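You operate a simulated robot arm through the tools that you are given. There is no shell and no other tool. Be economical: measure what you need, move in short steps, check, and stop when the job is done.

You run a simulated two-armed robot. Do the job below in one go: nothing can be reset, and whatever is moved stays where it is left.

JOB
Wipe up the spill on the left half of the grey work bench with the blue cloth and put it back.
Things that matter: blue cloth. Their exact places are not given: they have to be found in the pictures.

It is judged by the outcome, as a careful person would: the job done as asked, and still so three seconds after it is handed in. It fails if anything else is knocked over, pushed out of place, dropped, spilled or broken. Flat cloth is picked up by pressing the open fingertips on it (5 to 10 N) and closing them slowly along it; thin cloth reads only 2 to 8 mm in the jaws.

ROBOT AND FRAMES
Two 7-joint arms with two-finger parallel grippers on one trunk, on a base that drives. Base frame: it is fixed to the floor where the robot stands at the start and does not move with it; the origin is under the middle of the robot, x ahead of it, y to its left, z up. Readings come in mm, rad, newtons and seconds.
The left shoulder is at the start at [70, 163, 1195], the right one opposite. Payload 3.43 kg a hand.
The tool frame of a hand sits at the grasp point between the pads (the TCP): z along the fingers, y along the line on which they close. The tips reach 34 mm beyond it. Largest opening 128 mm; finger width 24, thickness 12; the body of the gripper, 48 by 130 mm, starts 96 mm behind the TCP.
Orientation is that of the tool frame in the base frame, as a unit quaternion [w, x, y, z]. With the fingers straight down and closing along the base's y, the tool's x points along the base's -x, its y along +y and its z along -z.

CONTROLS
- The arms move only by the tool arm_command. It takes "left_steps", "right_steps" or both (then of equal length, played together; a hand with none holds still); each is a list of rows, each an object (a shift or turn left out is 0, a gripper value left out holds the last) with "dp": the shift along the tool's x, y, z in units of 300 mm (1.0 is 300 mm), a list of three; "rot": the turn, a rotation vector about the tool's x, y, z in units of 180 degrees (1.0 is 180 degrees), a list of three. In form: [{"dp": [x, y, z], "rot": [rx, ry, rz]}, ...]. A call has 1 to 12 rows; each row is the pose to reach, as a shift and turn from the pose commanded when the call began, along the tool's axes at that moment. "left_gripper" and "right_gripper" are, for a hand that has rows, the opening, from 0 (shut) to 1 (fully open), set as the call begins (left out, the last holds). A call with a number of a shift or a turn outside -1 to 1 is refused whole. Rows are played at 5 a second. More than 50 mm and 0.15 rad between two rows, or a gripper value outside its range, and nothing of the call is played. Where a pose cannot be reached the arm comes as near as it can. A force on the tool above 40 N (or 10 N above the force at the start of the call, whichever is more), or a blocked arm, ends the call early, and 0.2 s more pass. The fingers move at their own pace (about 153 mm/s each) and stop on an object; they squeeze with about 24 N. The grip force told is the motor's: it shows also when the fingers shut on nothing. Time passes only in rows, and 0.2 s behind the last, so rows that repeat a pose let the fingers close. The reply holds the time, the measured pose of the TCP, the force on the tool along the base axes, the opening and the grip force, in the units named above and with some noise, with the torque about the TCP (base axes, N m) and any sound that the robot's microphone picked up.
- Cameras (640 x 400 px; columns grow to the right, rows downward): "scene" is now at [126.6, -31.5, 1383.2]; the picture's right is [-0.40, -0.92, -0.00], its down [-0.69, 0.30, -0.66] and it looks along [0.60, -0.26, -0.75] (base axes); focal length 290 px, centre (320, 200). "left" rides on the left gripper at [76, 11, -160] in its tool frame; the picture's right is [-0.15, 0.99, 0.00], its down [-0.88, -0.13, -0.46] and it looks along [-0.45, -0.07, 0.89] (tool axes); focal length 234 px, centre (320, 200). "right" rides on the right gripper at [76, -11, -160] in its tool frame; the picture's right is [0.15, 0.99, 0.00], its down [-0.88, 0.13, -0.46] and it looks along [-0.45, 0.07, 0.89] (tool axes); focal length 234 px, centre (320, 200).
- camera(camera): a new picture of that camera. No time passes.
- lift_body(by): slides the trunk up (or, below 0, down) by that many mm; the arms and the scene camera ride with it, the base frame stays. It gives what a move gives, with no picture.
- roll_base(legs): drives the robot by 1 to 6 legs, each [ahead, left, turn to the left] in mm, mm and rad, along the robot's own axes; the way and the turn of a leg run together, so that a leg with both is an arc; at most 1500 mm and 3.142 rad a leg. The arms and the cameras ride along, it lands a little off, and it stops where it bumps. It gives what a move gives.
- aim_head(pan, tilt): turns the head with the scene camera to pan (to the left, within 1.501 rad either way) and tilt (down, from -0.506 to 1.204), counted from straight ahead of the robot. It gives what a move gives.
- probe_pixels(camera, pixels): for up to 12 pixels [column, row] of the newest picture of that camera ("zoom" is the newest enlarged one), the place [x, y, z] in the base frame of the surface seen there, good to about 2 mm, but the place of the scene camera against the robot may be out by one fixed shift of up to 25 mm in any direction. No time passes.
- inspect(camera, box): a new picture of the part [left, top, right, bottom] of that camera's present view, enlarged. No time passes.
- finish_job(): hands the job in; it is judged then, once.

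Work in short steps. Measure before you move; look again where a grasp or a placing could have gone wrong, and mend it. You have 80 turns and 62 pictures in all, those below and enlarged ones among them. Open the grippers and draw the arms clear of the work before you hand the job in, unless the task says otherwise; then end with one line.

The tools are called after ">>>" as a command line: name --argument value ..., lists and objects as JSON in quotes. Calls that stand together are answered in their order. arm_command: Moves the arms, as the interface text tells. Its arguments: {"type":"object","properties":{"left_steps":{"type":"array","items":{"type":"object","properties":{"dp":{"type":"array","items":{"type":"number"}},"rot":{"type":"array","items":{"type":"number"}}}}},"left_gripper":{"type":"number"},"right_steps":{"type":"array","items":{"type":"object","properties":{"dp":{"type":"array","items":{"type":"number"}},"rot":{"type":"array","items":{"type":"number"}}}}},"right_gripper":{"type":"number"}},"required":[]} The other tools are called the same way: lift_body (by) slides the trunk up or down; roll_base (legs) drives the base; aim_head (pan, tilt) turns the head that bears the scene camera; camera (camera) takes a picture; probe_pixels (camera, pixels) gives the place of the surface under pixels of a picture; inspect (camera, box) takes an enlarged picture of a part of a camera's view; finish_job () hands the job in.

At the start:

```text
time: 0.0
left_eef_pos: [595.7, -80.1, 1043.0]
left_orientation: [0.0, 0.0, 1.0, 0.0]
left_contact_force: [0.7, 1.3, -0.1]
left_moment: [0.03, 0.01, -0.01]
left_grip_width: 127.9
left_grip_force: 0.1
right_eef_pos: [393.6, -455.1, 1036.5]
right_orientation: [0.0, 0.0, 1.0, 0.0]
right_contact_force: [0.8, 0.3, 0.2]
right_moment: [-0.01, -0.03, 0.02]
right_grip_width: 127.9
right_grip_force: 0.0
trunk travel left (down, up): [-675.0, 265.0]
robot x, y, heading: [1.4, -0.4, 0.004]
head pan, tilt: [-0.412, 0.85]
```

scene: 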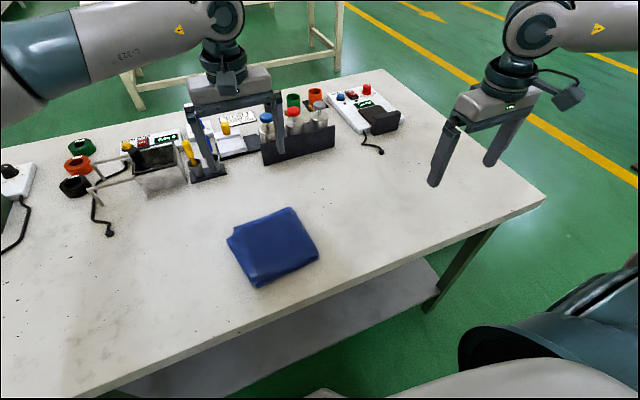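
right: 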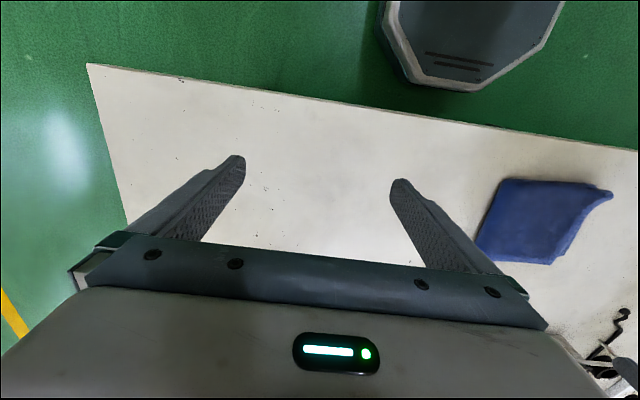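
left: 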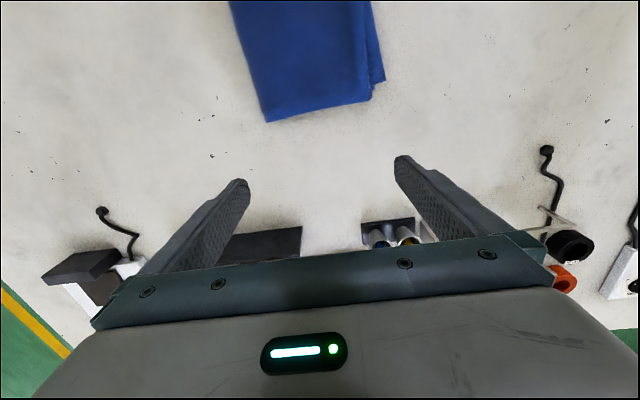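

The blue cloth is in the scene picture at about (273,245); no spill is visible yet. I turn the head left to find it on the left half of the bench.

>>> probe_pixels --camera "scene" --pixels '[[290, 208], [319, 255], [260, 287], [229, 237], [273, 245], [545, 197], [350, 75], [100, 390], [265, 130], [110, 235]]'

>>> aim_head --pan 0.4 --tilt 0.85

>>> camera --camera "scene"

```text
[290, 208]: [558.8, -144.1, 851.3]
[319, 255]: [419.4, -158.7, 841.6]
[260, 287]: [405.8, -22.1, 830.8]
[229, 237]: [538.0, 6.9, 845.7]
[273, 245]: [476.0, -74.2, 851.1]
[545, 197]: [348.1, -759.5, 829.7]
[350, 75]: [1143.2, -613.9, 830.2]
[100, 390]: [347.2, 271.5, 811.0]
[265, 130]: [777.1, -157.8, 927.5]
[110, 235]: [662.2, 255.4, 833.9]
```

```text
time: 1.1
left_eef_pos: [596.3, -78.9, 1042.8]
left_orientation: [0.001, 0.001, 1.0, 0.0]
left_contact_force: [-0.2, 0.3, -0.4]
left_moment: [-0.01, 0.0, 0.02]
left_grip_width: 128.1
left_grip_force: 0.0
right_eef_pos: [392.5, -453.8, 1037.3]
right_orientation: [-0.001, 0.0, 1.0, 0.0]
right_contact_force: [-0.2, 0.0, 0.2]
right_moment: [0.0, 0.0, -0.01]
right_grip_width: 128.1
right_grip_force: 0.1
trunk travel left (down, up): [-675.0, 265.0]
robot x, y, heading: [0.0, 0.9, 0.002]
head pan, tilt: [0.4, 0.85]
```

```text
58 pictures are left
```

scene: 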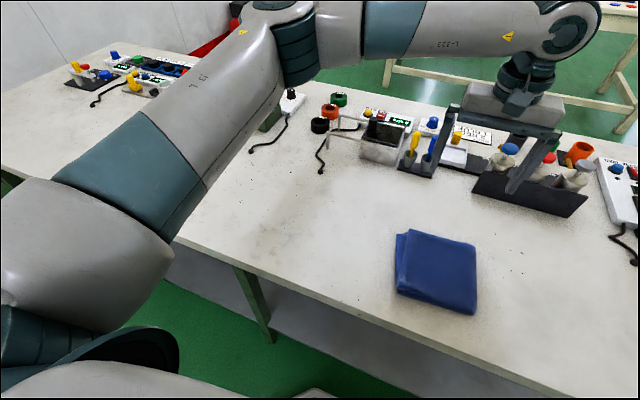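

There may be a faint darker patch at about (285,210). I enlarge that area.

>>> inspect --camera "scene" --box '[170, 90, 410, 300]'

>>> inspect --camera "scene" --box '[370, 200, 510, 330]'

```text
1.90 times, centred on (290, 195) of scene
```

zoom: 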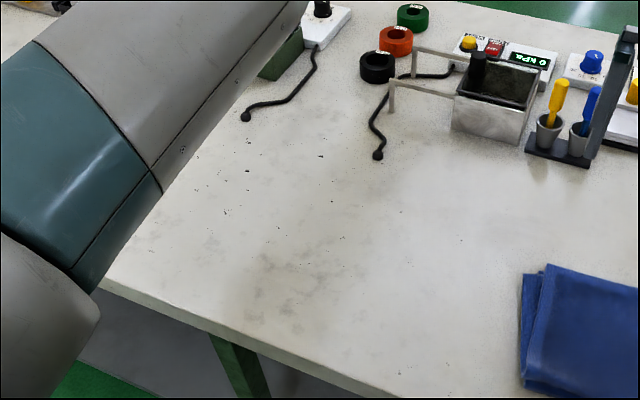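

```text
3.08 times, centred on (440, 265) of scene
```

zoom: 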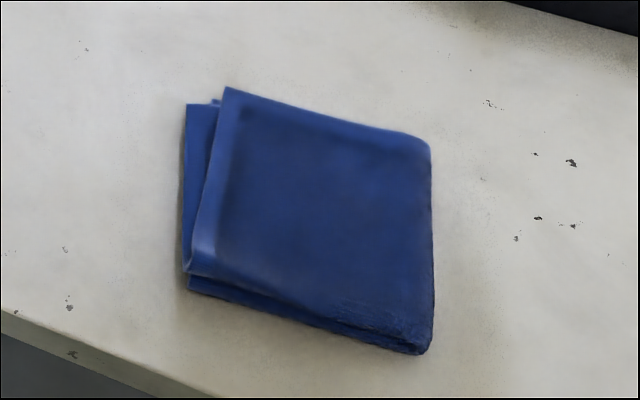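

The patch is unclear and the left arm hides part of the bench. I lift the left hand by 150 mm and move it 400 mm left to look down on the left half.

>>> arm_command --left_steps '[{"dp": [0, 0, -0.16]}, {"dp": [0, 0, -0.32]}, {"dp": [0.0, 0.1, -0.42]}, {"dp": [0, 0.25, -0.42]}, {"dp": [0, 0.4, -0.42]}, {"dp": [0, 0.55, -0.42]}, {"dp": [0, 0.7, -0.42]}, {"dp": [0, 0.85, -0.42]}, {"dp": [0, 1.0, -0.42]}]'

>>> camera --camera "left"

>>> camera --camera "scene"

```text
time: 3.1
left_eef_pos: [595.9, 222.2, 1170.2]
left_orientation: [0.0, 0.001, 1.0, 0.0]
left_contact_force: [-0.1, -0.2, 0.7]
left_moment: [-0.02, 0.01, 0.02]
left_grip_width: 128.0
left_grip_force: 0.1
right_eef_pos: [393.3, -453.8, 1037.9]
right_orientation: [-0.001, -0.001, 1.0, -0.001]
right_contact_force: [-0.6, -0.4, -0.2]
right_moment: [-0.06, 0.01, 0.0]
right_grip_width: 127.6
right_grip_force: 0.1
trunk travel left (down, up): [-675.0, 265.0]
robot x, y, heading: [-1.2, 3.1, 0.003]
head pan, tilt: [0.4, 0.85]
```

```text
55 pictures are left
```

left: 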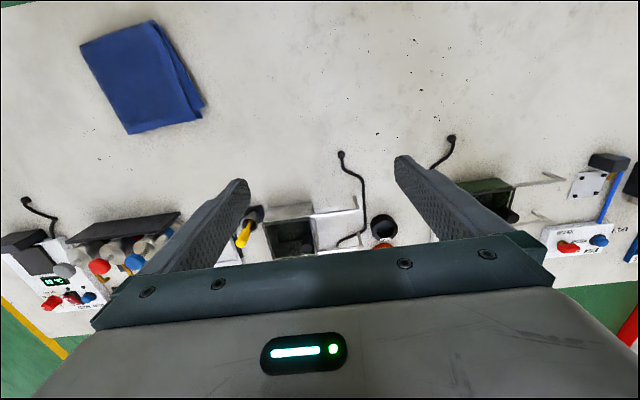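

```text
54 pictures are left
```

scene: 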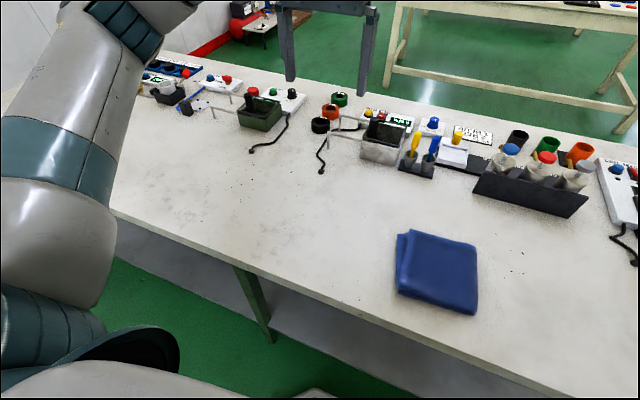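

The bench continues further left behind the arm. I move the left hand another 250 mm left and pan the head too.

>>> arm_command --left_steps '[{"dp": [0, 0.15, 0]}, {"dp": [0, 0.3, 0]}, {"dp": [0, 0.45, 0]}, {"dp": [0, 0.6, 0]}, {"dp": [0, 0.75, 0]}, {"dp": [0, 0.9, 0]}]'

>>> aim_head --pan 0.9 --tilt 0.7

>>> camera --camera "left"

>>> camera --camera "scene"

```text
time: 4.5
left_eef_pos: [594.8, 492.9, 1168.6]
left_orientation: [0.0, 0.0, 1.0, -0.001]
left_contact_force: [0.2, -0.6, 1.1]
left_moment: [-0.01, 0.03, 0.01]
left_grip_width: 127.8
left_grip_force: 0.0
right_eef_pos: [391.8, -453.7, 1037.9]
right_orientation: [-0.001, 0.001, 1.0, 0.0]
right_contact_force: [0.8, -0.3, 0.3]
right_moment: [-0.02, -0.03, -0.03]
right_grip_width: 127.9
right_grip_force: 0.2
trunk travel left (down, up): [-675.0, 265.0]
robot x, y, heading: [1.6, -0.8, 0.0]
head pan, tilt: [0.4, 0.85]
```

```text
time: 5.5
left_eef_pos: [595.5, 490.7, 1168.4]
left_orientation: [0.0, -0.001, 1.0, 0.0]
left_contact_force: [0.1, -0.4, -0.6]
left_moment: [0.0, 0.0, 0.02]
left_grip_width: 127.9
left_grip_force: 0.0
right_eef_pos: [391.9, -454.1, 1036.3]
right_orientation: [0.0, 0.0, 1.0, 0.0]
right_contact_force: [0.2, 0.1, 0.3]
right_moment: [0.03, 0.01, 0.02]
right_grip_width: 127.9
right_grip_force: 0.1
trunk travel left (down, up): [-675.0, 265.0]
robot x, y, heading: [-2.0, -0.2, -0.004]
head pan, tilt: [0.901, 0.7]
```

```text
53 pictures are left
```

left: 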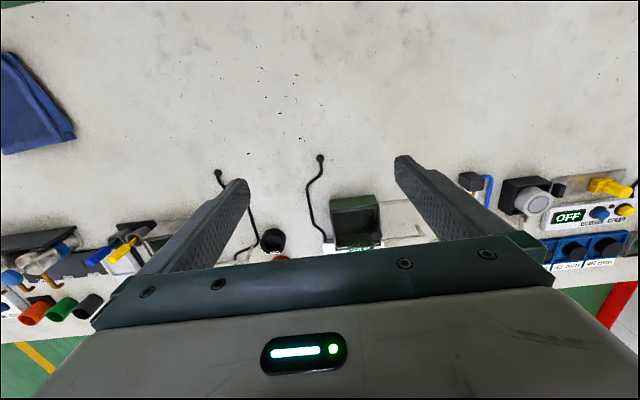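

```text
52 pictures are left
```

scene: 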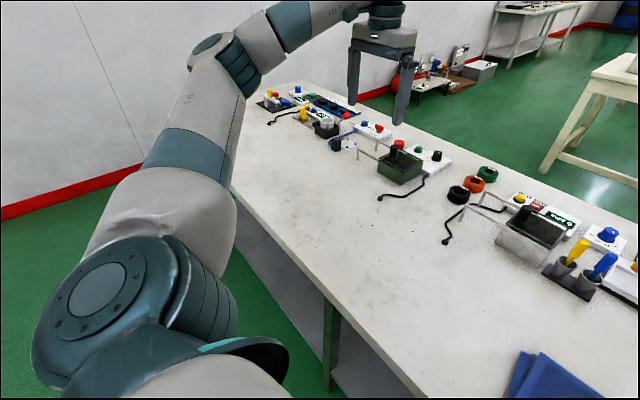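

No clear spill yet. I enlarge the bench's left part in both views.

>>> inspect --camera "scene" --box '[220, 80, 480, 260]'

>>> inspect --camera "left" --box '[140, 0, 640, 190]'

>>> probe_pixels --camera "scene" --pixels '[[245, 160], [262, 100], [290, 90], [400, 125], [235, 190], [350, 290]]'

```text
2.22 times, centred on (350, 170) of scene
```

zoom: 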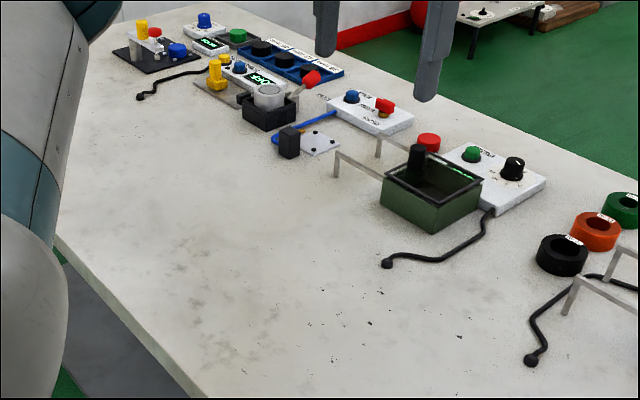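

```text
1.28 times, centred on (390, 95) of left
```

zoom: 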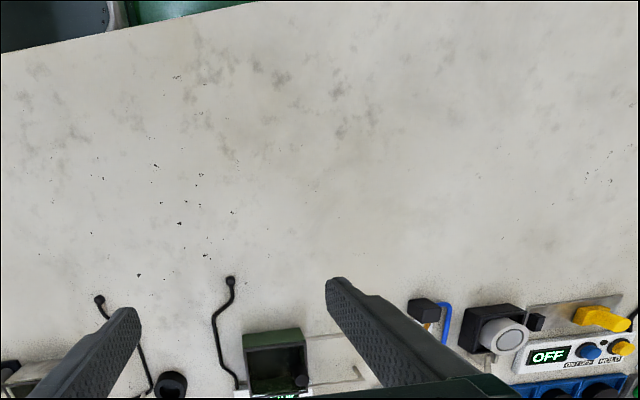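

```text
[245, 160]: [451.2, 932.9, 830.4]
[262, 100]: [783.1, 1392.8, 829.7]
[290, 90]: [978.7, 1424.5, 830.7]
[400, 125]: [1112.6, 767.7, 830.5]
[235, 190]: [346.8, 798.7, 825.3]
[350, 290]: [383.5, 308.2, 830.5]
```

Still no spill, and the arm hides the far left. I drive 700 mm to the left to look straight at it.

>>> roll_base --legs '[[0, 700, 0]]'

>>> aim_head --pan 0.2 --tilt 0.85

>>> camera --camera "scene"

>>> camera --camera "left"

```text
time: 9.3
left_eef_pos: [594.9, 1181.6, 1168.4]
left_orientation: [0.0, 0.0, 1.0, 0.0]
left_contact_force: [0.4, 0.5, 0.1]
left_moment: [-0.01, 0.02, 0.03]
left_grip_width: 127.9
left_grip_force: 0.0
right_eef_pos: [393.3, 236.3, 1036.7]
right_orientation: [0.0, 0.0, 1.0, 0.0]
right_contact_force: [0.1, 0.5, -0.7]
right_moment: [-0.01, 0.0, -0.03]
right_grip_width: 128.0
right_grip_force: 0.0
trunk travel left (down, up): [-675.0, 265.0]
robot x, y, heading: [5.1, 689.3, -0.005]
head pan, tilt: [0.901, 0.7]
```

```text
time: 10.3
left_eef_pos: [595.6, 1182.0, 1168.9]
left_orientation: [0.0, 0.0, 1.0, 0.0]
left_contact_force: [0.2, 1.1, 0.8]
left_moment: [0.0, 0.01, -0.02]
left_grip_width: 127.8
left_grip_force: 0.2
right_eef_pos: [394.0, 237.6, 1037.1]
right_orientation: [0.0, -0.001, 1.0, 0.0]
right_contact_force: [-0.7, 0.7, -0.3]
right_moment: [0.02, -0.01, -0.04]
right_grip_width: 128.2
right_grip_force: 0.2
trunk travel left (down, up): [-675.0, 265.0]
robot x, y, heading: [-1.8, 688.5, 0.0]
head pan, tilt: [0.201, 0.85]
```

```text
49 pictures are left
```

scene: 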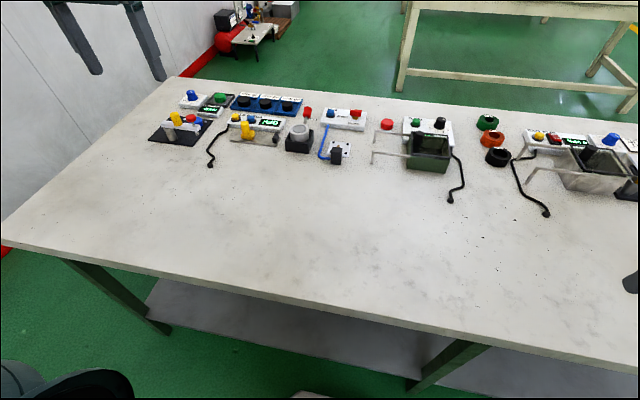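

```text
48 pictures are left
```

left: 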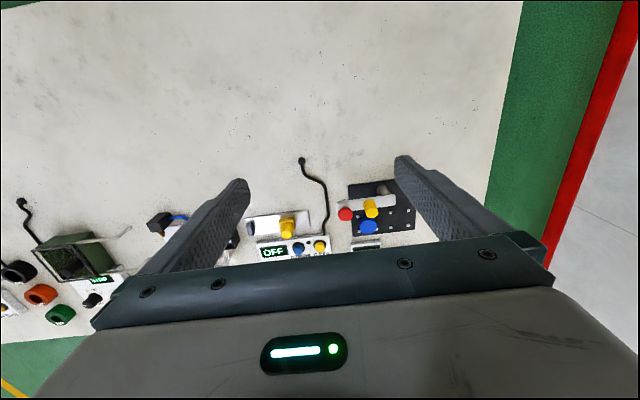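

The end of the bench is at left, still nothing obvious. I enlarge the bench surface in sections.

>>> inspect --camera "scene" --box '[0, 130, 320, 330]'

>>> inspect --camera "scene" --box '[300, 150, 620, 350]'

```text
2.00 times, centred on (160, 230) of scene
```

zoom: 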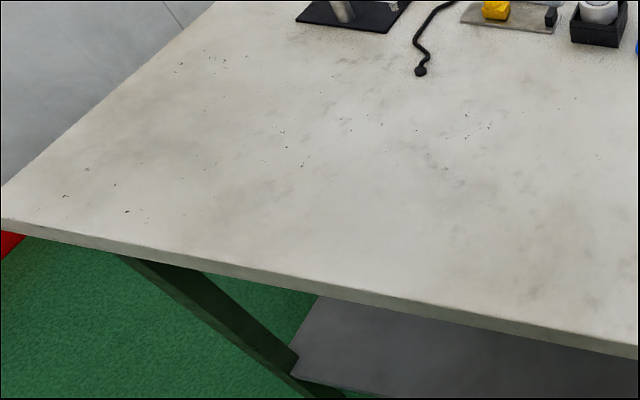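

```text
2.00 times, centred on (460, 250) of scene
```

zoom: 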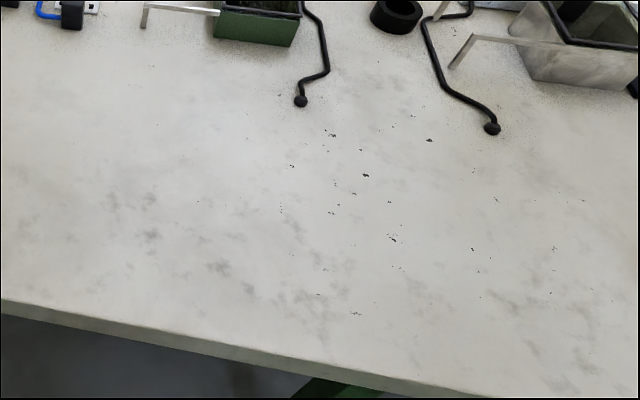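

The mottling looks like uniform bench texture, not a spill. There may be another, truly grey bench, so I look around the room.

>>> aim_head --pan -1.0 --tilt 0.4

>>> camera --camera "scene"

>>> aim_head --pan 0.2 --tilt 0.2

>>> camera --camera "scene"

```text
time: 11.7
left_eef_pos: [595.6, 1181.8, 1169.1]
left_orientation: [0.0, 0.0, 1.0, 0.0]
left_contact_force: [0.4, 0.7, 0.1]
left_moment: [-0.01, -0.02, -0.01]
left_grip_width: 128.4
left_grip_force: 0.2
right_eef_pos: [393.2, 236.8, 1037.1]
right_orientation: [0.0, 0.0, 1.0, 0.001]
right_contact_force: [0.0, 0.0, 0.1]
right_moment: [0.04, -0.01, 0.0]
right_grip_width: 127.9
right_grip_force: 0.1
trunk travel left (down, up): [-675.0, 265.0]
robot x, y, heading: [-0.7, 689.2, 0.003]
head pan, tilt: [-1.0, 0.4]
```

```text
45 pictures are left
```

scene: 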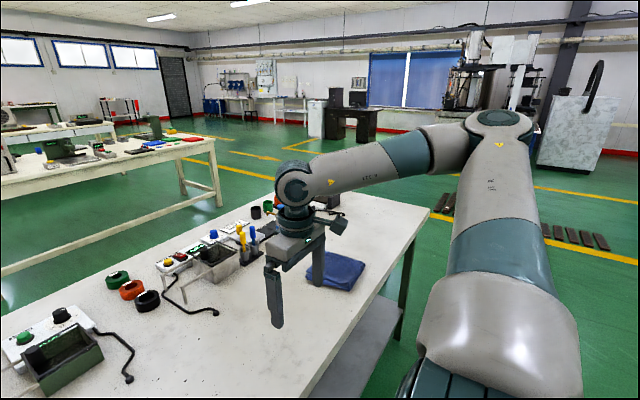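

```text
time: 13.1
left_eef_pos: [596.8, 1181.8, 1168.9]
left_orientation: [0.001, 0.0, 1.0, 0.0]
left_contact_force: [0.6, 0.0, -0.7]
left_moment: [-0.01, -0.01, -0.02]
left_grip_width: 128.0
left_grip_force: 0.1
right_eef_pos: [392.3, 236.8, 1038.7]
right_orientation: [0.0, 0.0, 1.0, 0.0]
right_contact_force: [-0.2, -0.7, 0.3]
right_moment: [0.02, 0.01, 0.04]
right_grip_width: 127.7
right_grip_force: 0.1
trunk travel left (down, up): [-675.0, 265.0]
robot x, y, heading: [0.5, 688.9, -0.001]
head pan, tilt: [0.201, 0.201]
```

```text
44 pictures are left
```

scene: 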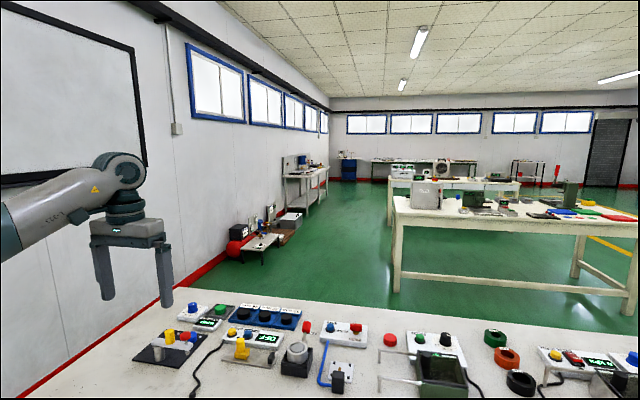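

This is the only bench with the cloth. The right wrist camera now sits above y≈237, where a darker band seemed to be in the first picture; I look with it and enlarge the left one too.

>>> camera --camera "right"

>>> inspect --camera "left" --box '[0, 0, 540, 200]'

```text
43 pictures are left
```

right: 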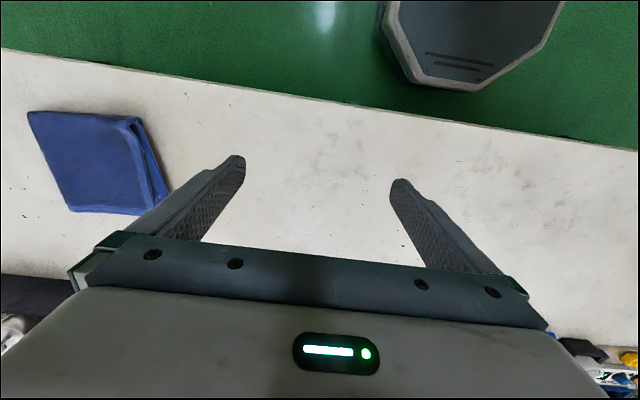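

```text
1.19 times, centred on (270, 100) of left
```

zoom: 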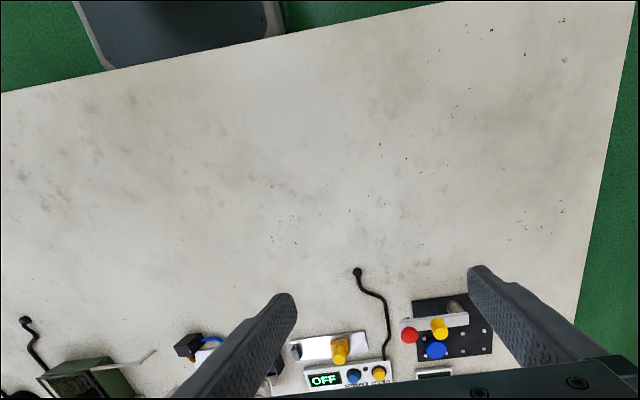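

Nothing definite. I enlarge the right wrist view where mottles at (340,140) and (500,180) lie.

>>> inspect --camera "right" --box '[160, 70, 640, 300]'

>>> aim_head --pan -0.45 --tilt 0.95

>>> camera --camera "scene"

```text
1.33 times, centred on (400, 185) of right
```

zoom: 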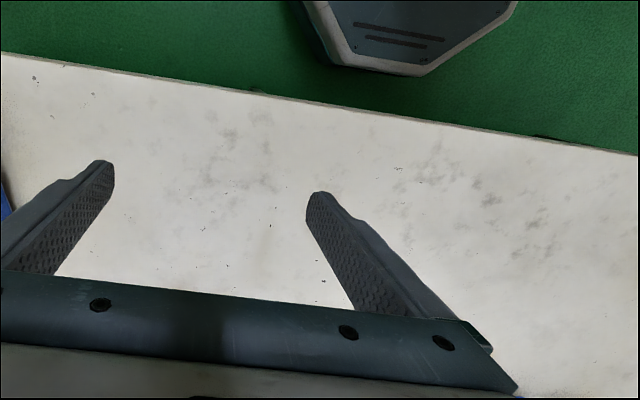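

```text
time: 14.2
left_eef_pos: [595.7, 1181.7, 1168.9]
left_orientation: [0.0, 0.0, 1.0, 0.0]
left_contact_force: [-1.2, 0.3, 0.0]
left_moment: [-0.03, 0.01, 0.01]
left_grip_width: 127.8
left_grip_force: 0.0
right_eef_pos: [393.8, 236.3, 1036.6]
right_orientation: [-0.001, 0.0, 1.0, -0.001]
right_contact_force: [0.2, -0.3, -0.4]
right_moment: [0.04, 0.0, -0.01]
right_grip_width: 128.2
right_grip_force: 0.1
trunk travel left (down, up): [-675.0, 265.0]
robot x, y, heading: [-0.3, 690.4, -0.0]
head pan, tilt: [-0.45, 0.949]
```

```text
40 pictures are left
```

scene: 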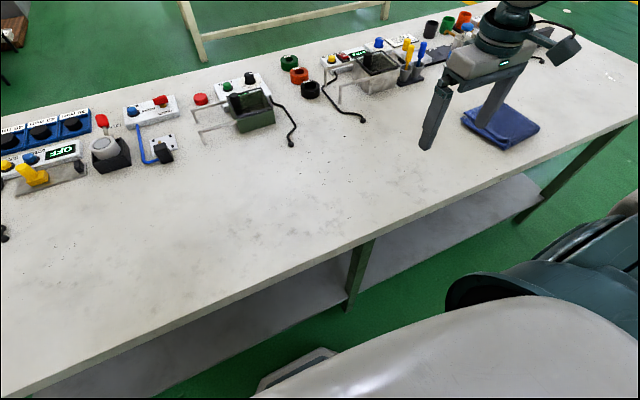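

At (610,75) there is something odd and whitish near the right end. I enlarge it.

>>> inspect --camera "scene" --box '[540, 40, 640, 110]'

>>> probe_pixels --camera "scene" --pixels '[[607, 75], [613, 77], [620, 90], [20, 390], [355, 245]]'

```text
5.71 times, centred on (590, 75) of scene
```

zoom: 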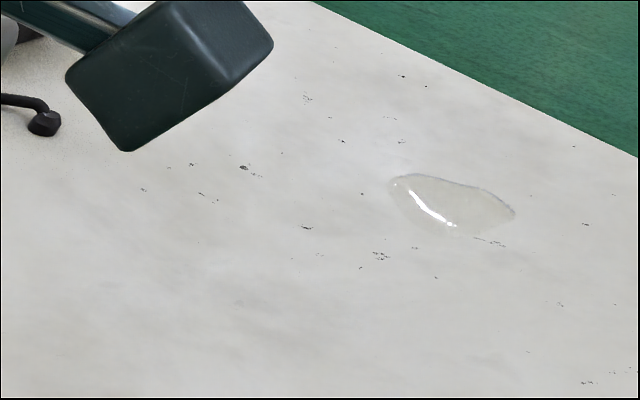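

```text
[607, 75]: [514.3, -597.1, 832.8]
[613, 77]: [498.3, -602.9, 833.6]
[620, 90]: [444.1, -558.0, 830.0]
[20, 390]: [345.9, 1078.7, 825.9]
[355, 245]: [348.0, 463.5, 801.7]
```

That's a clear puddle at about (505,-600), but on the right half; the left one must be similarly transparent. I scan the left half at higher magnification.

>>> inspect --camera "scene" --box '[0, 180, 180, 290]'

>>> inspect --camera "scene" --box '[0, 285, 180, 395]'

>>> inspect --camera "scene" --box '[160, 130, 320, 235]'

>>> inspect --camera "scene" --box '[160, 200, 330, 310]'

>>> inspect --camera "scene" --box '[290, 90, 480, 215]'

```text
3.56 times, centred on (90, 235) of scene
```

zoom: 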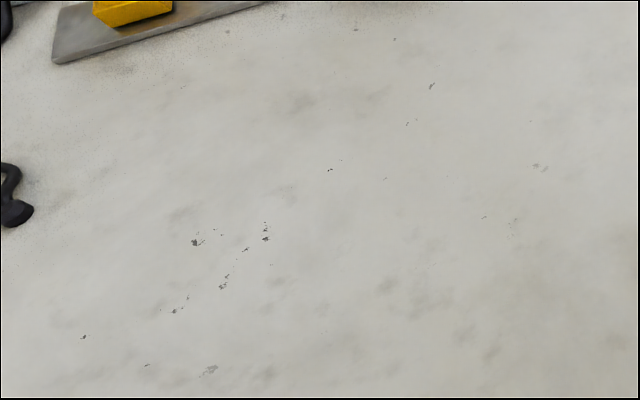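

```text
3.56 times, centred on (90, 340) of scene
```

zoom: 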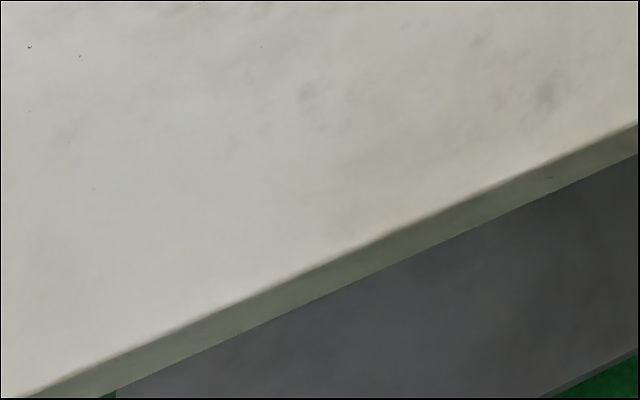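

```text
3.81 times, centred on (240, 182) of scene
```

zoom: 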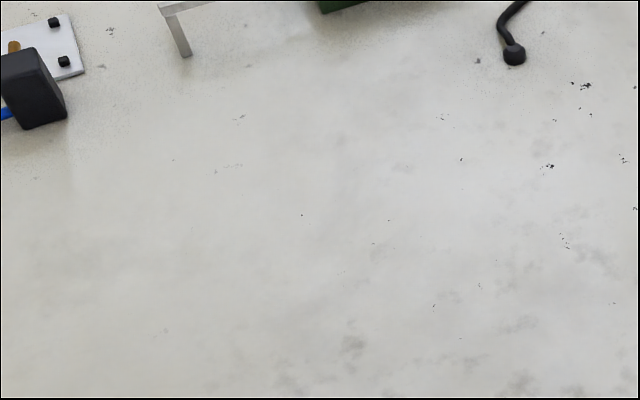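

```text
3.64 times, centred on (245, 255) of scene
```

zoom: 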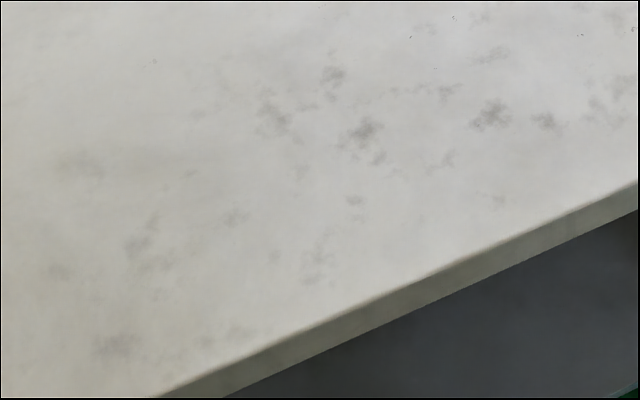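

```text
3.20 times, centred on (385, 152) of scene
```

zoom: 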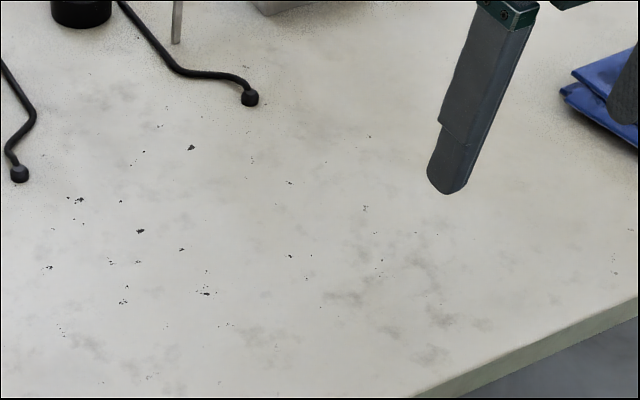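

No puddle between y≈150 and 1000. I check the left end section next.

>>> aim_head --pan 0.5 --tilt 0.85

>>> inspect --camera "scene" --box '[20, 70, 320, 258]'

>>> inspect --camera "scene" --box '[240, 120, 480, 270]'

```text
time: 15.5
left_eef_pos: [595.9, 1181.7, 1169.3]
left_orientation: [0.0, 0.0, 1.0, 0.0]
left_contact_force: [0.5, 0.1, -0.1]
left_moment: [-0.01, 0.02, -0.01]
left_grip_width: 128.0
left_grip_force: 0.0
right_eef_pos: [392.7, 236.0, 1038.2]
right_orientation: [-0.001, 0.0, 1.0, 0.0]
right_contact_force: [-0.4, -0.7, 0.7]
right_moment: [-0.02, 0.04, -0.01]
right_grip_width: 128.3
right_grip_force: 0.1
trunk travel left (down, up): [-675.0, 265.0]
robot x, y, heading: [2.2, 695.1, -0.003]
head pan, tilt: [0.499, 0.85]
```

```text
2.13 times, centred on (170, 164) of scene
```

zoom: 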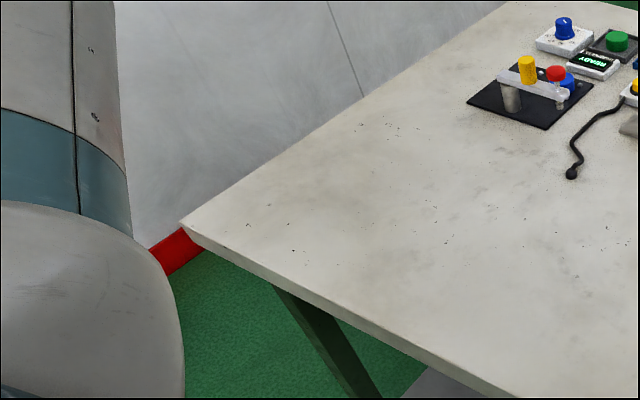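

```text
2.67 times, centred on (360, 195) of scene
```

zoom: 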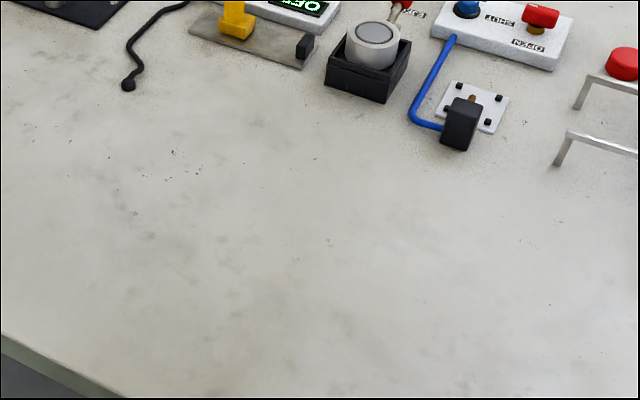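

Left end is clean too. I drive back right to survey the rest of the bench from there, including looking back left against the light.

>>> roll_base --legs '[[0, -800, 0]]'

>>> aim_head --pan 0.7 --tilt 0.75

>>> camera --camera "scene"

>>> aim_head --pan -0.5 --tilt 0.85

>>> camera --camera "scene"

```text
time: 19.8
left_eef_pos: [596.4, 373.5, 1167.5]
left_orientation: [0.0, 0.002, 1.0, 0.0]
left_contact_force: [-0.4, 0.5, -0.7]
left_moment: [-0.01, 0.01, 0.0]
left_grip_width: 127.9
left_grip_force: 0.0
right_eef_pos: [390.3, -571.2, 1037.8]
right_orientation: [0.0, 0.001, 1.0, 0.0]
right_contact_force: [-1.1, -0.5, -0.4]
right_moment: [0.01, 0.0, -0.02]
right_grip_width: 128.3
right_grip_force: 0.1
trunk travel left (down, up): [-675.0, 265.0]
robot x, y, heading: [-3.3, -116.1, 0.0]
head pan, tilt: [0.499, 0.85]
```

```text
time: 20.5
left_eef_pos: [596.5, 372.8, 1168.5]
left_orientation: [0.001, 0.002, 1.0, -0.001]
left_contact_force: [0.6, 0.5, -1.0]
left_moment: [0.0, -0.02, -0.02]
left_grip_width: 127.9
left_grip_force: 0.1
right_eef_pos: [389.9, -570.5, 1037.4]
right_orientation: [0.0, 0.002, 1.0, 0.001]
right_contact_force: [0.2, 0.7, 0.5]
right_moment: [-0.03, 0.03, -0.01]
right_grip_width: 128.0
right_grip_force: 0.0
trunk travel left (down, up): [-675.0, 265.0]
robot x, y, heading: [-0.7, -114.5, -0.004]
head pan, tilt: [0.7, 0.75]
```

```text
31 pictures are left
```

scene: 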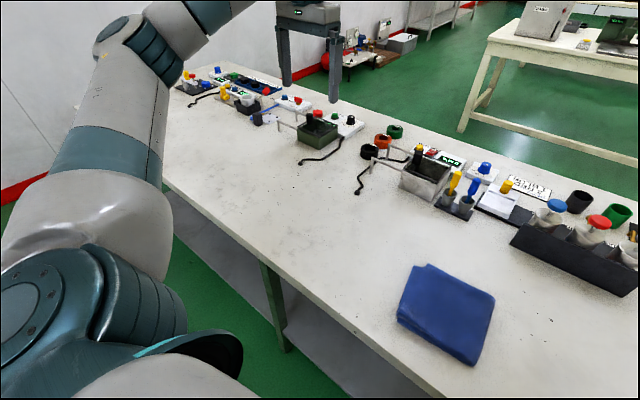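

```text
time: 21.9
left_eef_pos: [595.9, 373.4, 1168.5]
left_orientation: [-0.001, 0.001, 1.0, 0.0]
left_contact_force: [-0.1, -0.1, -0.1]
left_moment: [-0.02, -0.01, 0.03]
left_grip_width: 127.9
left_grip_force: 0.0
right_eef_pos: [389.8, -572.1, 1037.6]
right_orientation: [0.0, 0.001, 1.0, 0.001]
right_contact_force: [0.1, -0.4, -0.3]
right_moment: [-0.03, 0.03, 0.0]
right_grip_width: 127.9
right_grip_force: 0.1
trunk travel left (down, up): [-675.0, 265.0]
robot x, y, heading: [-0.1, -113.2, -0.004]
head pan, tilt: [-0.499, 0.85]
```

```text
30 pictures are left
```

scene: 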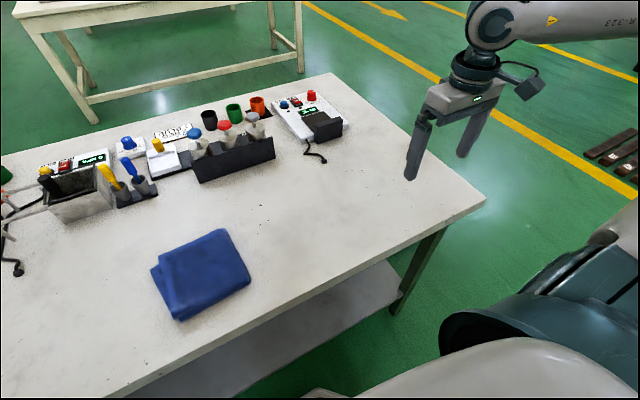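

From here the puddle is nearly invisible. I enlarge the area around (400,185) and the front strip around the cloth.

>>> inspect --camera "scene" --box '[300, 120, 500, 250]'

>>> inspect --camera "scene" --box '[0, 200, 320, 400]'

>>> probe_pixels --camera "scene" --pixels '[[400, 180], [420, 190], [380, 190]]'

```text
3.08 times, centred on (400, 185) of scene
```

zoom: 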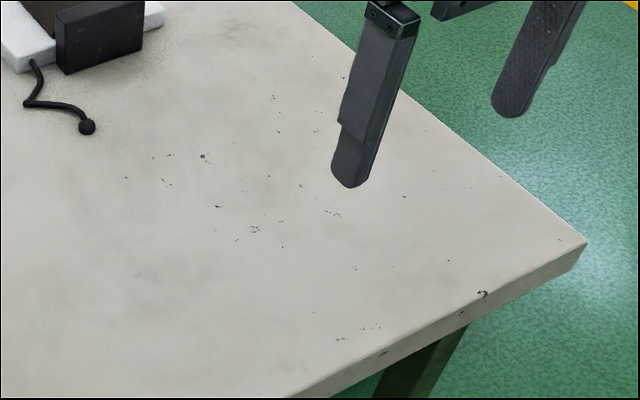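

```text
2.00 times, centred on (160, 300) of scene
```

zoom: 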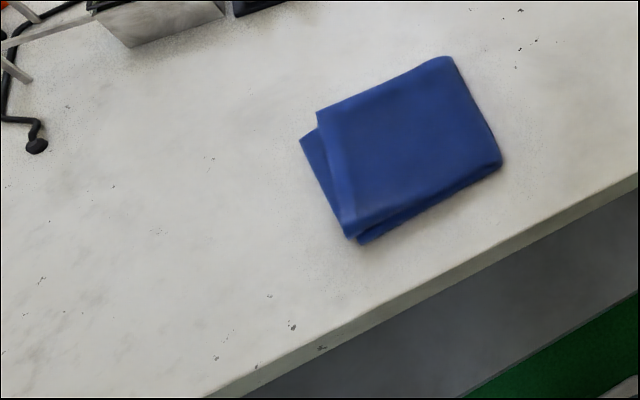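

```text
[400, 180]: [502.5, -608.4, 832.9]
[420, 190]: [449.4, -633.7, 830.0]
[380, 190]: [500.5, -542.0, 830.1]
```

The puddle here is invisible to the eye, but the probe shows 832.9 against 830.1 for the bench. So I can find a left-hand puddle by probing heights and by grazing zooms.

>>> aim_head --pan 0.7 --tilt 0.75

>>> inspect --camera "scene" --box '[150, 90, 310, 190]'

>>> inspect --camera "scene" --box '[210, 140, 420, 280]'

>>> camera --camera "scene"

>>> probe_pixels --camera "scene" --pixels '[[180, 125], [190, 150], [210, 130], [210, 150], [210, 175], [225, 140], [230, 160], [230, 190], [250, 145], [250, 165], [250, 190], [250, 215]]'

>>> probe_pixels --camera "scene" --pixels '[[275, 160], [275, 180], [275, 200], [275, 225], [300, 175], [300, 200], [300, 225], [300, 250], [330, 190], [330, 220], [330, 250], [330, 280]]'

>>> probe_pixels --camera "scene" --pixels '[[365, 210], [365, 240], [365, 270], [365, 300], [400, 220], [400, 250], [330, 170], [200, 140], [220, 150], [240, 175], [262, 180], [288, 215]]'

```text
time: 23.3
left_eef_pos: [595.5, 372.7, 1168.9]
left_orientation: [-0.001, 0.001, 1.0, 0.0]
left_contact_force: [0.1, -0.2, 0.0]
left_moment: [0.03, 0.01, 0.02]
left_grip_width: 127.9
left_grip_force: 0.0
right_eef_pos: [390.2, -571.3, 1036.8]
right_orientation: [0.0, 0.0, 1.0, 0.0]
right_contact_force: [0.2, -0.4, 0.3]
right_moment: [-0.04, -0.01, 0.01]
right_grip_width: 128.1
right_grip_force: 0.2
trunk travel left (down, up): [-675.0, 265.0]
robot x, y, heading: [-2.8, -117.9, -0.004]
head pan, tilt: [0.7, 0.75]
```

```text
4.00 times, centred on (230, 140) of scene
```

zoom: 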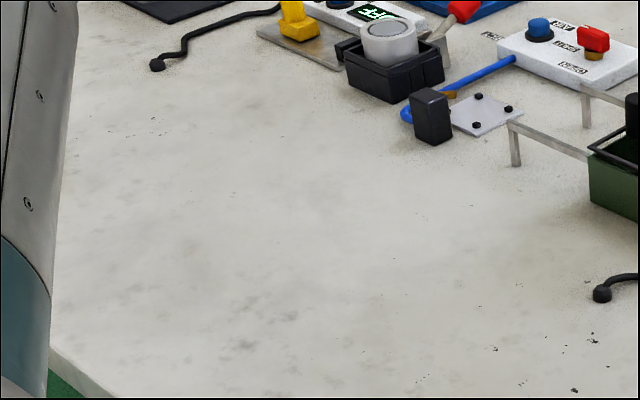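

```text
2.86 times, centred on (315, 210) of scene
```

zoom: 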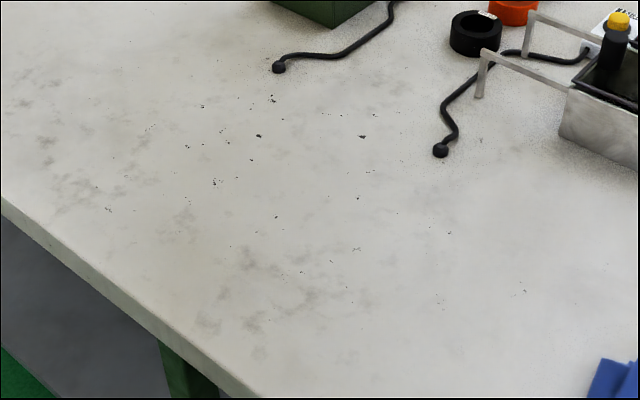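

```text
25 pictures are left
```

scene: 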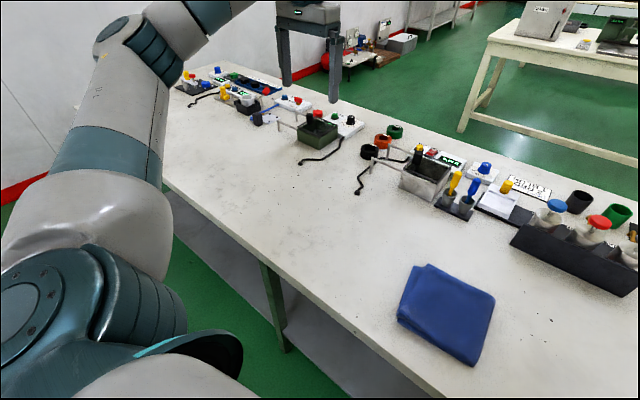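

```text
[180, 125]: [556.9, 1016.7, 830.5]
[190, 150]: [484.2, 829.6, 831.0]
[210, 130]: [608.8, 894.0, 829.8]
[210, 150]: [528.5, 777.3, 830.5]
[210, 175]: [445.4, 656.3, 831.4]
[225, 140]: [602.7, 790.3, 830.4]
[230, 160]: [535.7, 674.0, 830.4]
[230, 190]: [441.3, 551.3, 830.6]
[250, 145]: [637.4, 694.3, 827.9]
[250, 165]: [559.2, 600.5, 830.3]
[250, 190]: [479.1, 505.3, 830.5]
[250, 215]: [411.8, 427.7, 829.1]
```

```text
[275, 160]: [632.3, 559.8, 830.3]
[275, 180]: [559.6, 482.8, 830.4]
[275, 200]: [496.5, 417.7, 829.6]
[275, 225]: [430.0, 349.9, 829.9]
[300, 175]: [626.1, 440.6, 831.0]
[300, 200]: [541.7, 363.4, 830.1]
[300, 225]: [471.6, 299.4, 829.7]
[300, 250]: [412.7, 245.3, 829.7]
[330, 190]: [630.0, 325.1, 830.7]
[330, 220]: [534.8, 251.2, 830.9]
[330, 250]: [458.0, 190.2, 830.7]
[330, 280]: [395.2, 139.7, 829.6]
```

```text
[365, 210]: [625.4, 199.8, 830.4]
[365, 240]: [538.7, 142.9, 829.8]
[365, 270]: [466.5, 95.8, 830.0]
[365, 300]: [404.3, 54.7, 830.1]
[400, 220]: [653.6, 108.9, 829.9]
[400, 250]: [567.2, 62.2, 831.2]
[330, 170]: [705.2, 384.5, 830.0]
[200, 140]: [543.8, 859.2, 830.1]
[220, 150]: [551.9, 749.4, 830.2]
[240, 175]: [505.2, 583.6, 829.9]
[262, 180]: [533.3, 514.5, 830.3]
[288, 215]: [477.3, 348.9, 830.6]
```

No raised film between y≈50 and 1000 so far. I go back left once more to probe the left end (y 1000–1480), which I had only looked at by eye.

>>> roll_base --legs '[[0, 900, 0]]'

>>> aim_head --pan 0.2 --tilt 0.85

>>> camera --camera "scene"

>>> probe_pixels --camera "scene" --pixels '[[40, 215], [80, 190], [80, 220], [80, 245], [120, 165], [120, 190], [120, 220], [120, 250], [160, 165], [160, 190], [160, 220], [160, 250]]'

>>> probe_pixels --camera "scene" --pixels '[[200, 180], [200, 205], [200, 230], [200, 255], [240, 165], [240, 190], [240, 220], [240, 250], [240, 275], [280, 170], [280, 200], [280, 230]]'

>>> probe_pixels --camera "scene" --pixels '[[280, 260], [280, 290], [320, 190], [320, 220], [320, 250], [320, 280], [360, 190], [360, 220], [360, 250], [360, 280], [400, 200], [400, 240]]'

>>> probe_pixels --camera "scene" --pixels '[[180, 177], [60, 225], [100, 205], [140, 178], [140, 205], [140, 235], [180, 217], [220, 240], [300, 245], [400, 280], [440, 230], [440, 270]]'

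```text
time: 28.0
left_eef_pos: [601.3, 1258.9, 1168.9]
left_orientation: [-0.001, 0.003, 1.0, -0.001]
left_contact_force: [0.4, -0.1, 0.4]
left_moment: [0.0, 0.03, -0.01]
left_grip_width: 127.8
left_grip_force: 0.1
right_eef_pos: [393.5, 313.0, 1036.9]
right_orientation: [-0.001, 0.003, 1.0, 0.0]
right_contact_force: [-0.3, -0.1, -0.1]
right_moment: [0.03, -0.03, 0.0]
right_grip_width: 128.2
right_grip_force: 0.0
trunk travel left (down, up): [-675.0, 265.0]
robot x, y, heading: [-0.4, 767.2, -0.005]
head pan, tilt: [0.7, 0.75]
```

```text
time: 28.9
left_eef_pos: [601.5, 1257.1, 1168.7]
left_orientation: [0.0, 0.003, 1.0, -0.001]
left_contact_force: [0.5, -0.2, -0.7]
left_moment: [0.02, 0.02, 0.01]
left_grip_width: 128.0
left_grip_force: 0.0
right_eef_pos: [392.5, 314.0, 1036.4]
right_orientation: [0.0, 0.002, 1.0, 0.0]
right_contact_force: [0.4, 0.1, -0.3]
right_moment: [-0.01, -0.02, -0.01]
right_grip_width: 128.1
right_grip_force: 0.1
trunk travel left (down, up): [-675.0, 265.0]
robot x, y, heading: [3.2, 770.9, -0.005]
head pan, tilt: [0.201, 0.85]
```

```text
24 pictures are left
```

scene: 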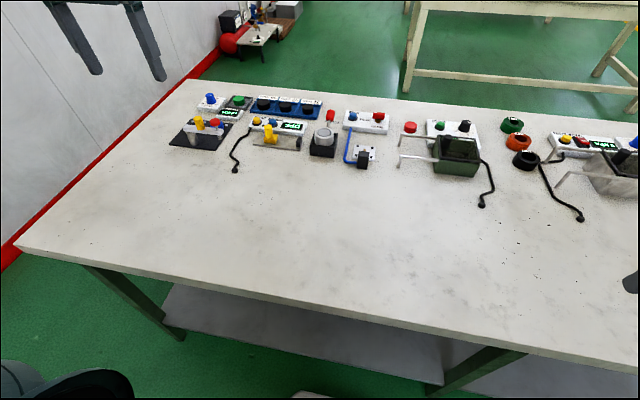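

```text
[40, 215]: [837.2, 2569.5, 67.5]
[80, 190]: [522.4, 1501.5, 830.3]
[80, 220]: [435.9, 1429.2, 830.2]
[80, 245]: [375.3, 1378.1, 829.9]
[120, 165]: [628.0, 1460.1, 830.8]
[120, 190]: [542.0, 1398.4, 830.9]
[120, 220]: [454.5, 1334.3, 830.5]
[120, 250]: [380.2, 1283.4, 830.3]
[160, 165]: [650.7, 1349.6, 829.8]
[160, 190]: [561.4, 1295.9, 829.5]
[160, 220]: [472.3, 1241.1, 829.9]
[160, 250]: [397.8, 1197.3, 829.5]
```

```text
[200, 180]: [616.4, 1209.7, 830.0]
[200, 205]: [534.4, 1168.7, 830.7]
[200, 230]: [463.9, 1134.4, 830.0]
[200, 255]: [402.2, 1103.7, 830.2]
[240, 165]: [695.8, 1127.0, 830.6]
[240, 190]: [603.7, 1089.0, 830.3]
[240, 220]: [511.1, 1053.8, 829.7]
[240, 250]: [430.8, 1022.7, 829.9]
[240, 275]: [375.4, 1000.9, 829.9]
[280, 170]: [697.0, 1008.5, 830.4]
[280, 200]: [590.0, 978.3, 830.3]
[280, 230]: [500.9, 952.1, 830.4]
```

```text
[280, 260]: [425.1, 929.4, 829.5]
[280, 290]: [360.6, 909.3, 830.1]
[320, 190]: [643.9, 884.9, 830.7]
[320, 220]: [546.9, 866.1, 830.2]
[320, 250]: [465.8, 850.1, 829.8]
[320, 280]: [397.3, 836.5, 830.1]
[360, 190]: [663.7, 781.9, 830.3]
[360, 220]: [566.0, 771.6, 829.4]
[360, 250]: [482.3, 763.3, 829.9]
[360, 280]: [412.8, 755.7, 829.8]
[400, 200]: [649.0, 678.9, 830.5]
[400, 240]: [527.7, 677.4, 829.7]
```

```text
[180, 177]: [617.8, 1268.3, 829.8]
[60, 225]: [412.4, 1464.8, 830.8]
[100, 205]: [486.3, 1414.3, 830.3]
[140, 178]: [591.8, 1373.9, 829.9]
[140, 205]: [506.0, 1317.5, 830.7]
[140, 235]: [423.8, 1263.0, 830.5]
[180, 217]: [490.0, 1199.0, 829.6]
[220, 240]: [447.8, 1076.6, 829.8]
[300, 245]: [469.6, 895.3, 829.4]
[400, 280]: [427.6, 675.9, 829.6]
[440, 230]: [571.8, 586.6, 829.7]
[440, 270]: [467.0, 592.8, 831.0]
```

The whole left strip probes flat. Before deciding, I check whether another grey bench stands behind the robot: drive back right, back off and turn around to look.

>>> roll_base --legs '[[0, -770, 0], [-300, 0, 0], [0, 0, 1.57]]'

>>> aim_head --pan 1.3 --tilt 0.3

>>> camera --camera "scene"

>>> aim_head --pan 0.3 --tilt 0.3

>>> camera --camera "scene"

```text
time: 38.6
left_eef_pos: [-797.8, 586.8, 1168.3]
left_orientation: [0.0, 0.712, -0.702, 0.0]
left_contact_force: [-0.3, 0.1, -1.1]
left_moment: [0.0, 0.06, 0.02]
left_grip_width: 128.1
left_grip_force: 0.0
right_eef_pos: [150.4, 399.5, 1036.5]
right_orientation: [0.0, 0.712, -0.702, 0.0]
right_contact_force: [-0.2, -0.4, -0.9]
right_moment: [0.0, -0.01, 0.01]
right_grip_width: 127.8
right_grip_force: 0.0
trunk travel left (down, up): [-675.0, 265.0]
robot x, y, heading: [-302.4, -1.6, 1.585]
head pan, tilt: [0.201, 0.85]
```

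```text
time: 39.9
left_eef_pos: [-798.4, 587.6, 1169.0]
left_orientation: [0.0, 0.712, -0.702, 0.0]
left_contact_force: [-0.5, 0.0, 0.2]
left_moment: [0.01, -0.01, 0.0]
left_grip_width: 128.1
left_grip_force: 0.1
right_eef_pos: [149.8, 398.5, 1037.8]
right_orientation: [0.001, 0.712, -0.702, 0.0]
right_contact_force: [-0.2, 0.0, 0.4]
right_moment: [-0.01, 0.0, -0.01]
right_grip_width: 127.8
right_grip_force: 0.0
trunk travel left (down, up): [-675.0, 265.0]
robot x, y, heading: [-299.6, -2.1, 1.586]
head pan, tilt: [1.3, 0.3]
```

```text
23 pictures are left
```

scene: 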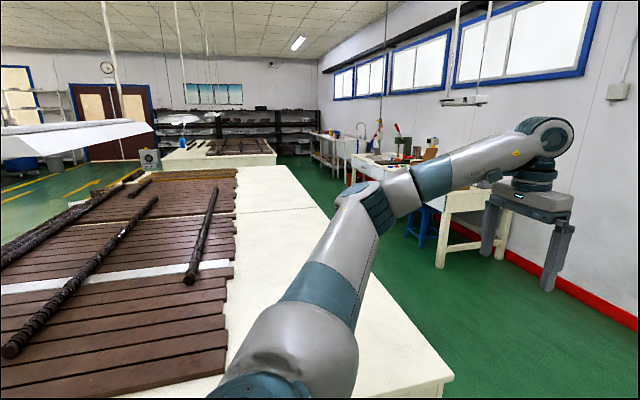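

```text
time: 41.2
left_eef_pos: [-796.3, 586.7, 1168.4]
left_orientation: [0.0, 0.712, -0.702, 0.0]
left_contact_force: [0.1, -1.4, -0.4]
left_moment: [0.01, -0.01, -0.01]
left_grip_width: 128.1
left_grip_force: 0.1
right_eef_pos: [150.6, 399.9, 1036.6]
right_orientation: [0.001, 0.713, -0.701, 0.0]
right_contact_force: [0.5, -0.1, -0.5]
right_moment: [0.0, 0.01, -0.02]
right_grip_width: 128.1
right_grip_force: 0.1
trunk travel left (down, up): [-675.0, 265.0]
robot x, y, heading: [-298.0, 1.7, 1.584]
head pan, tilt: [0.3, 0.3]
```

```text
22 pictures are left
```

scene: 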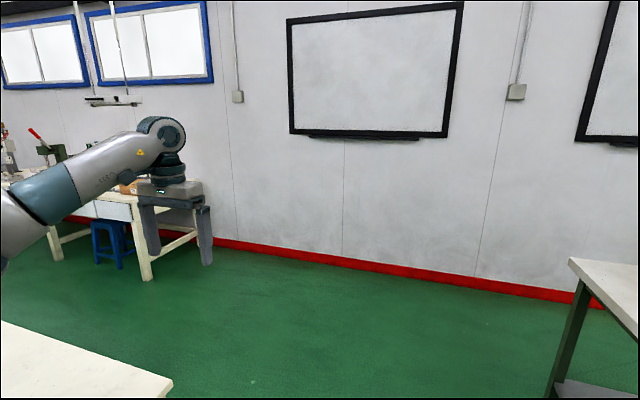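

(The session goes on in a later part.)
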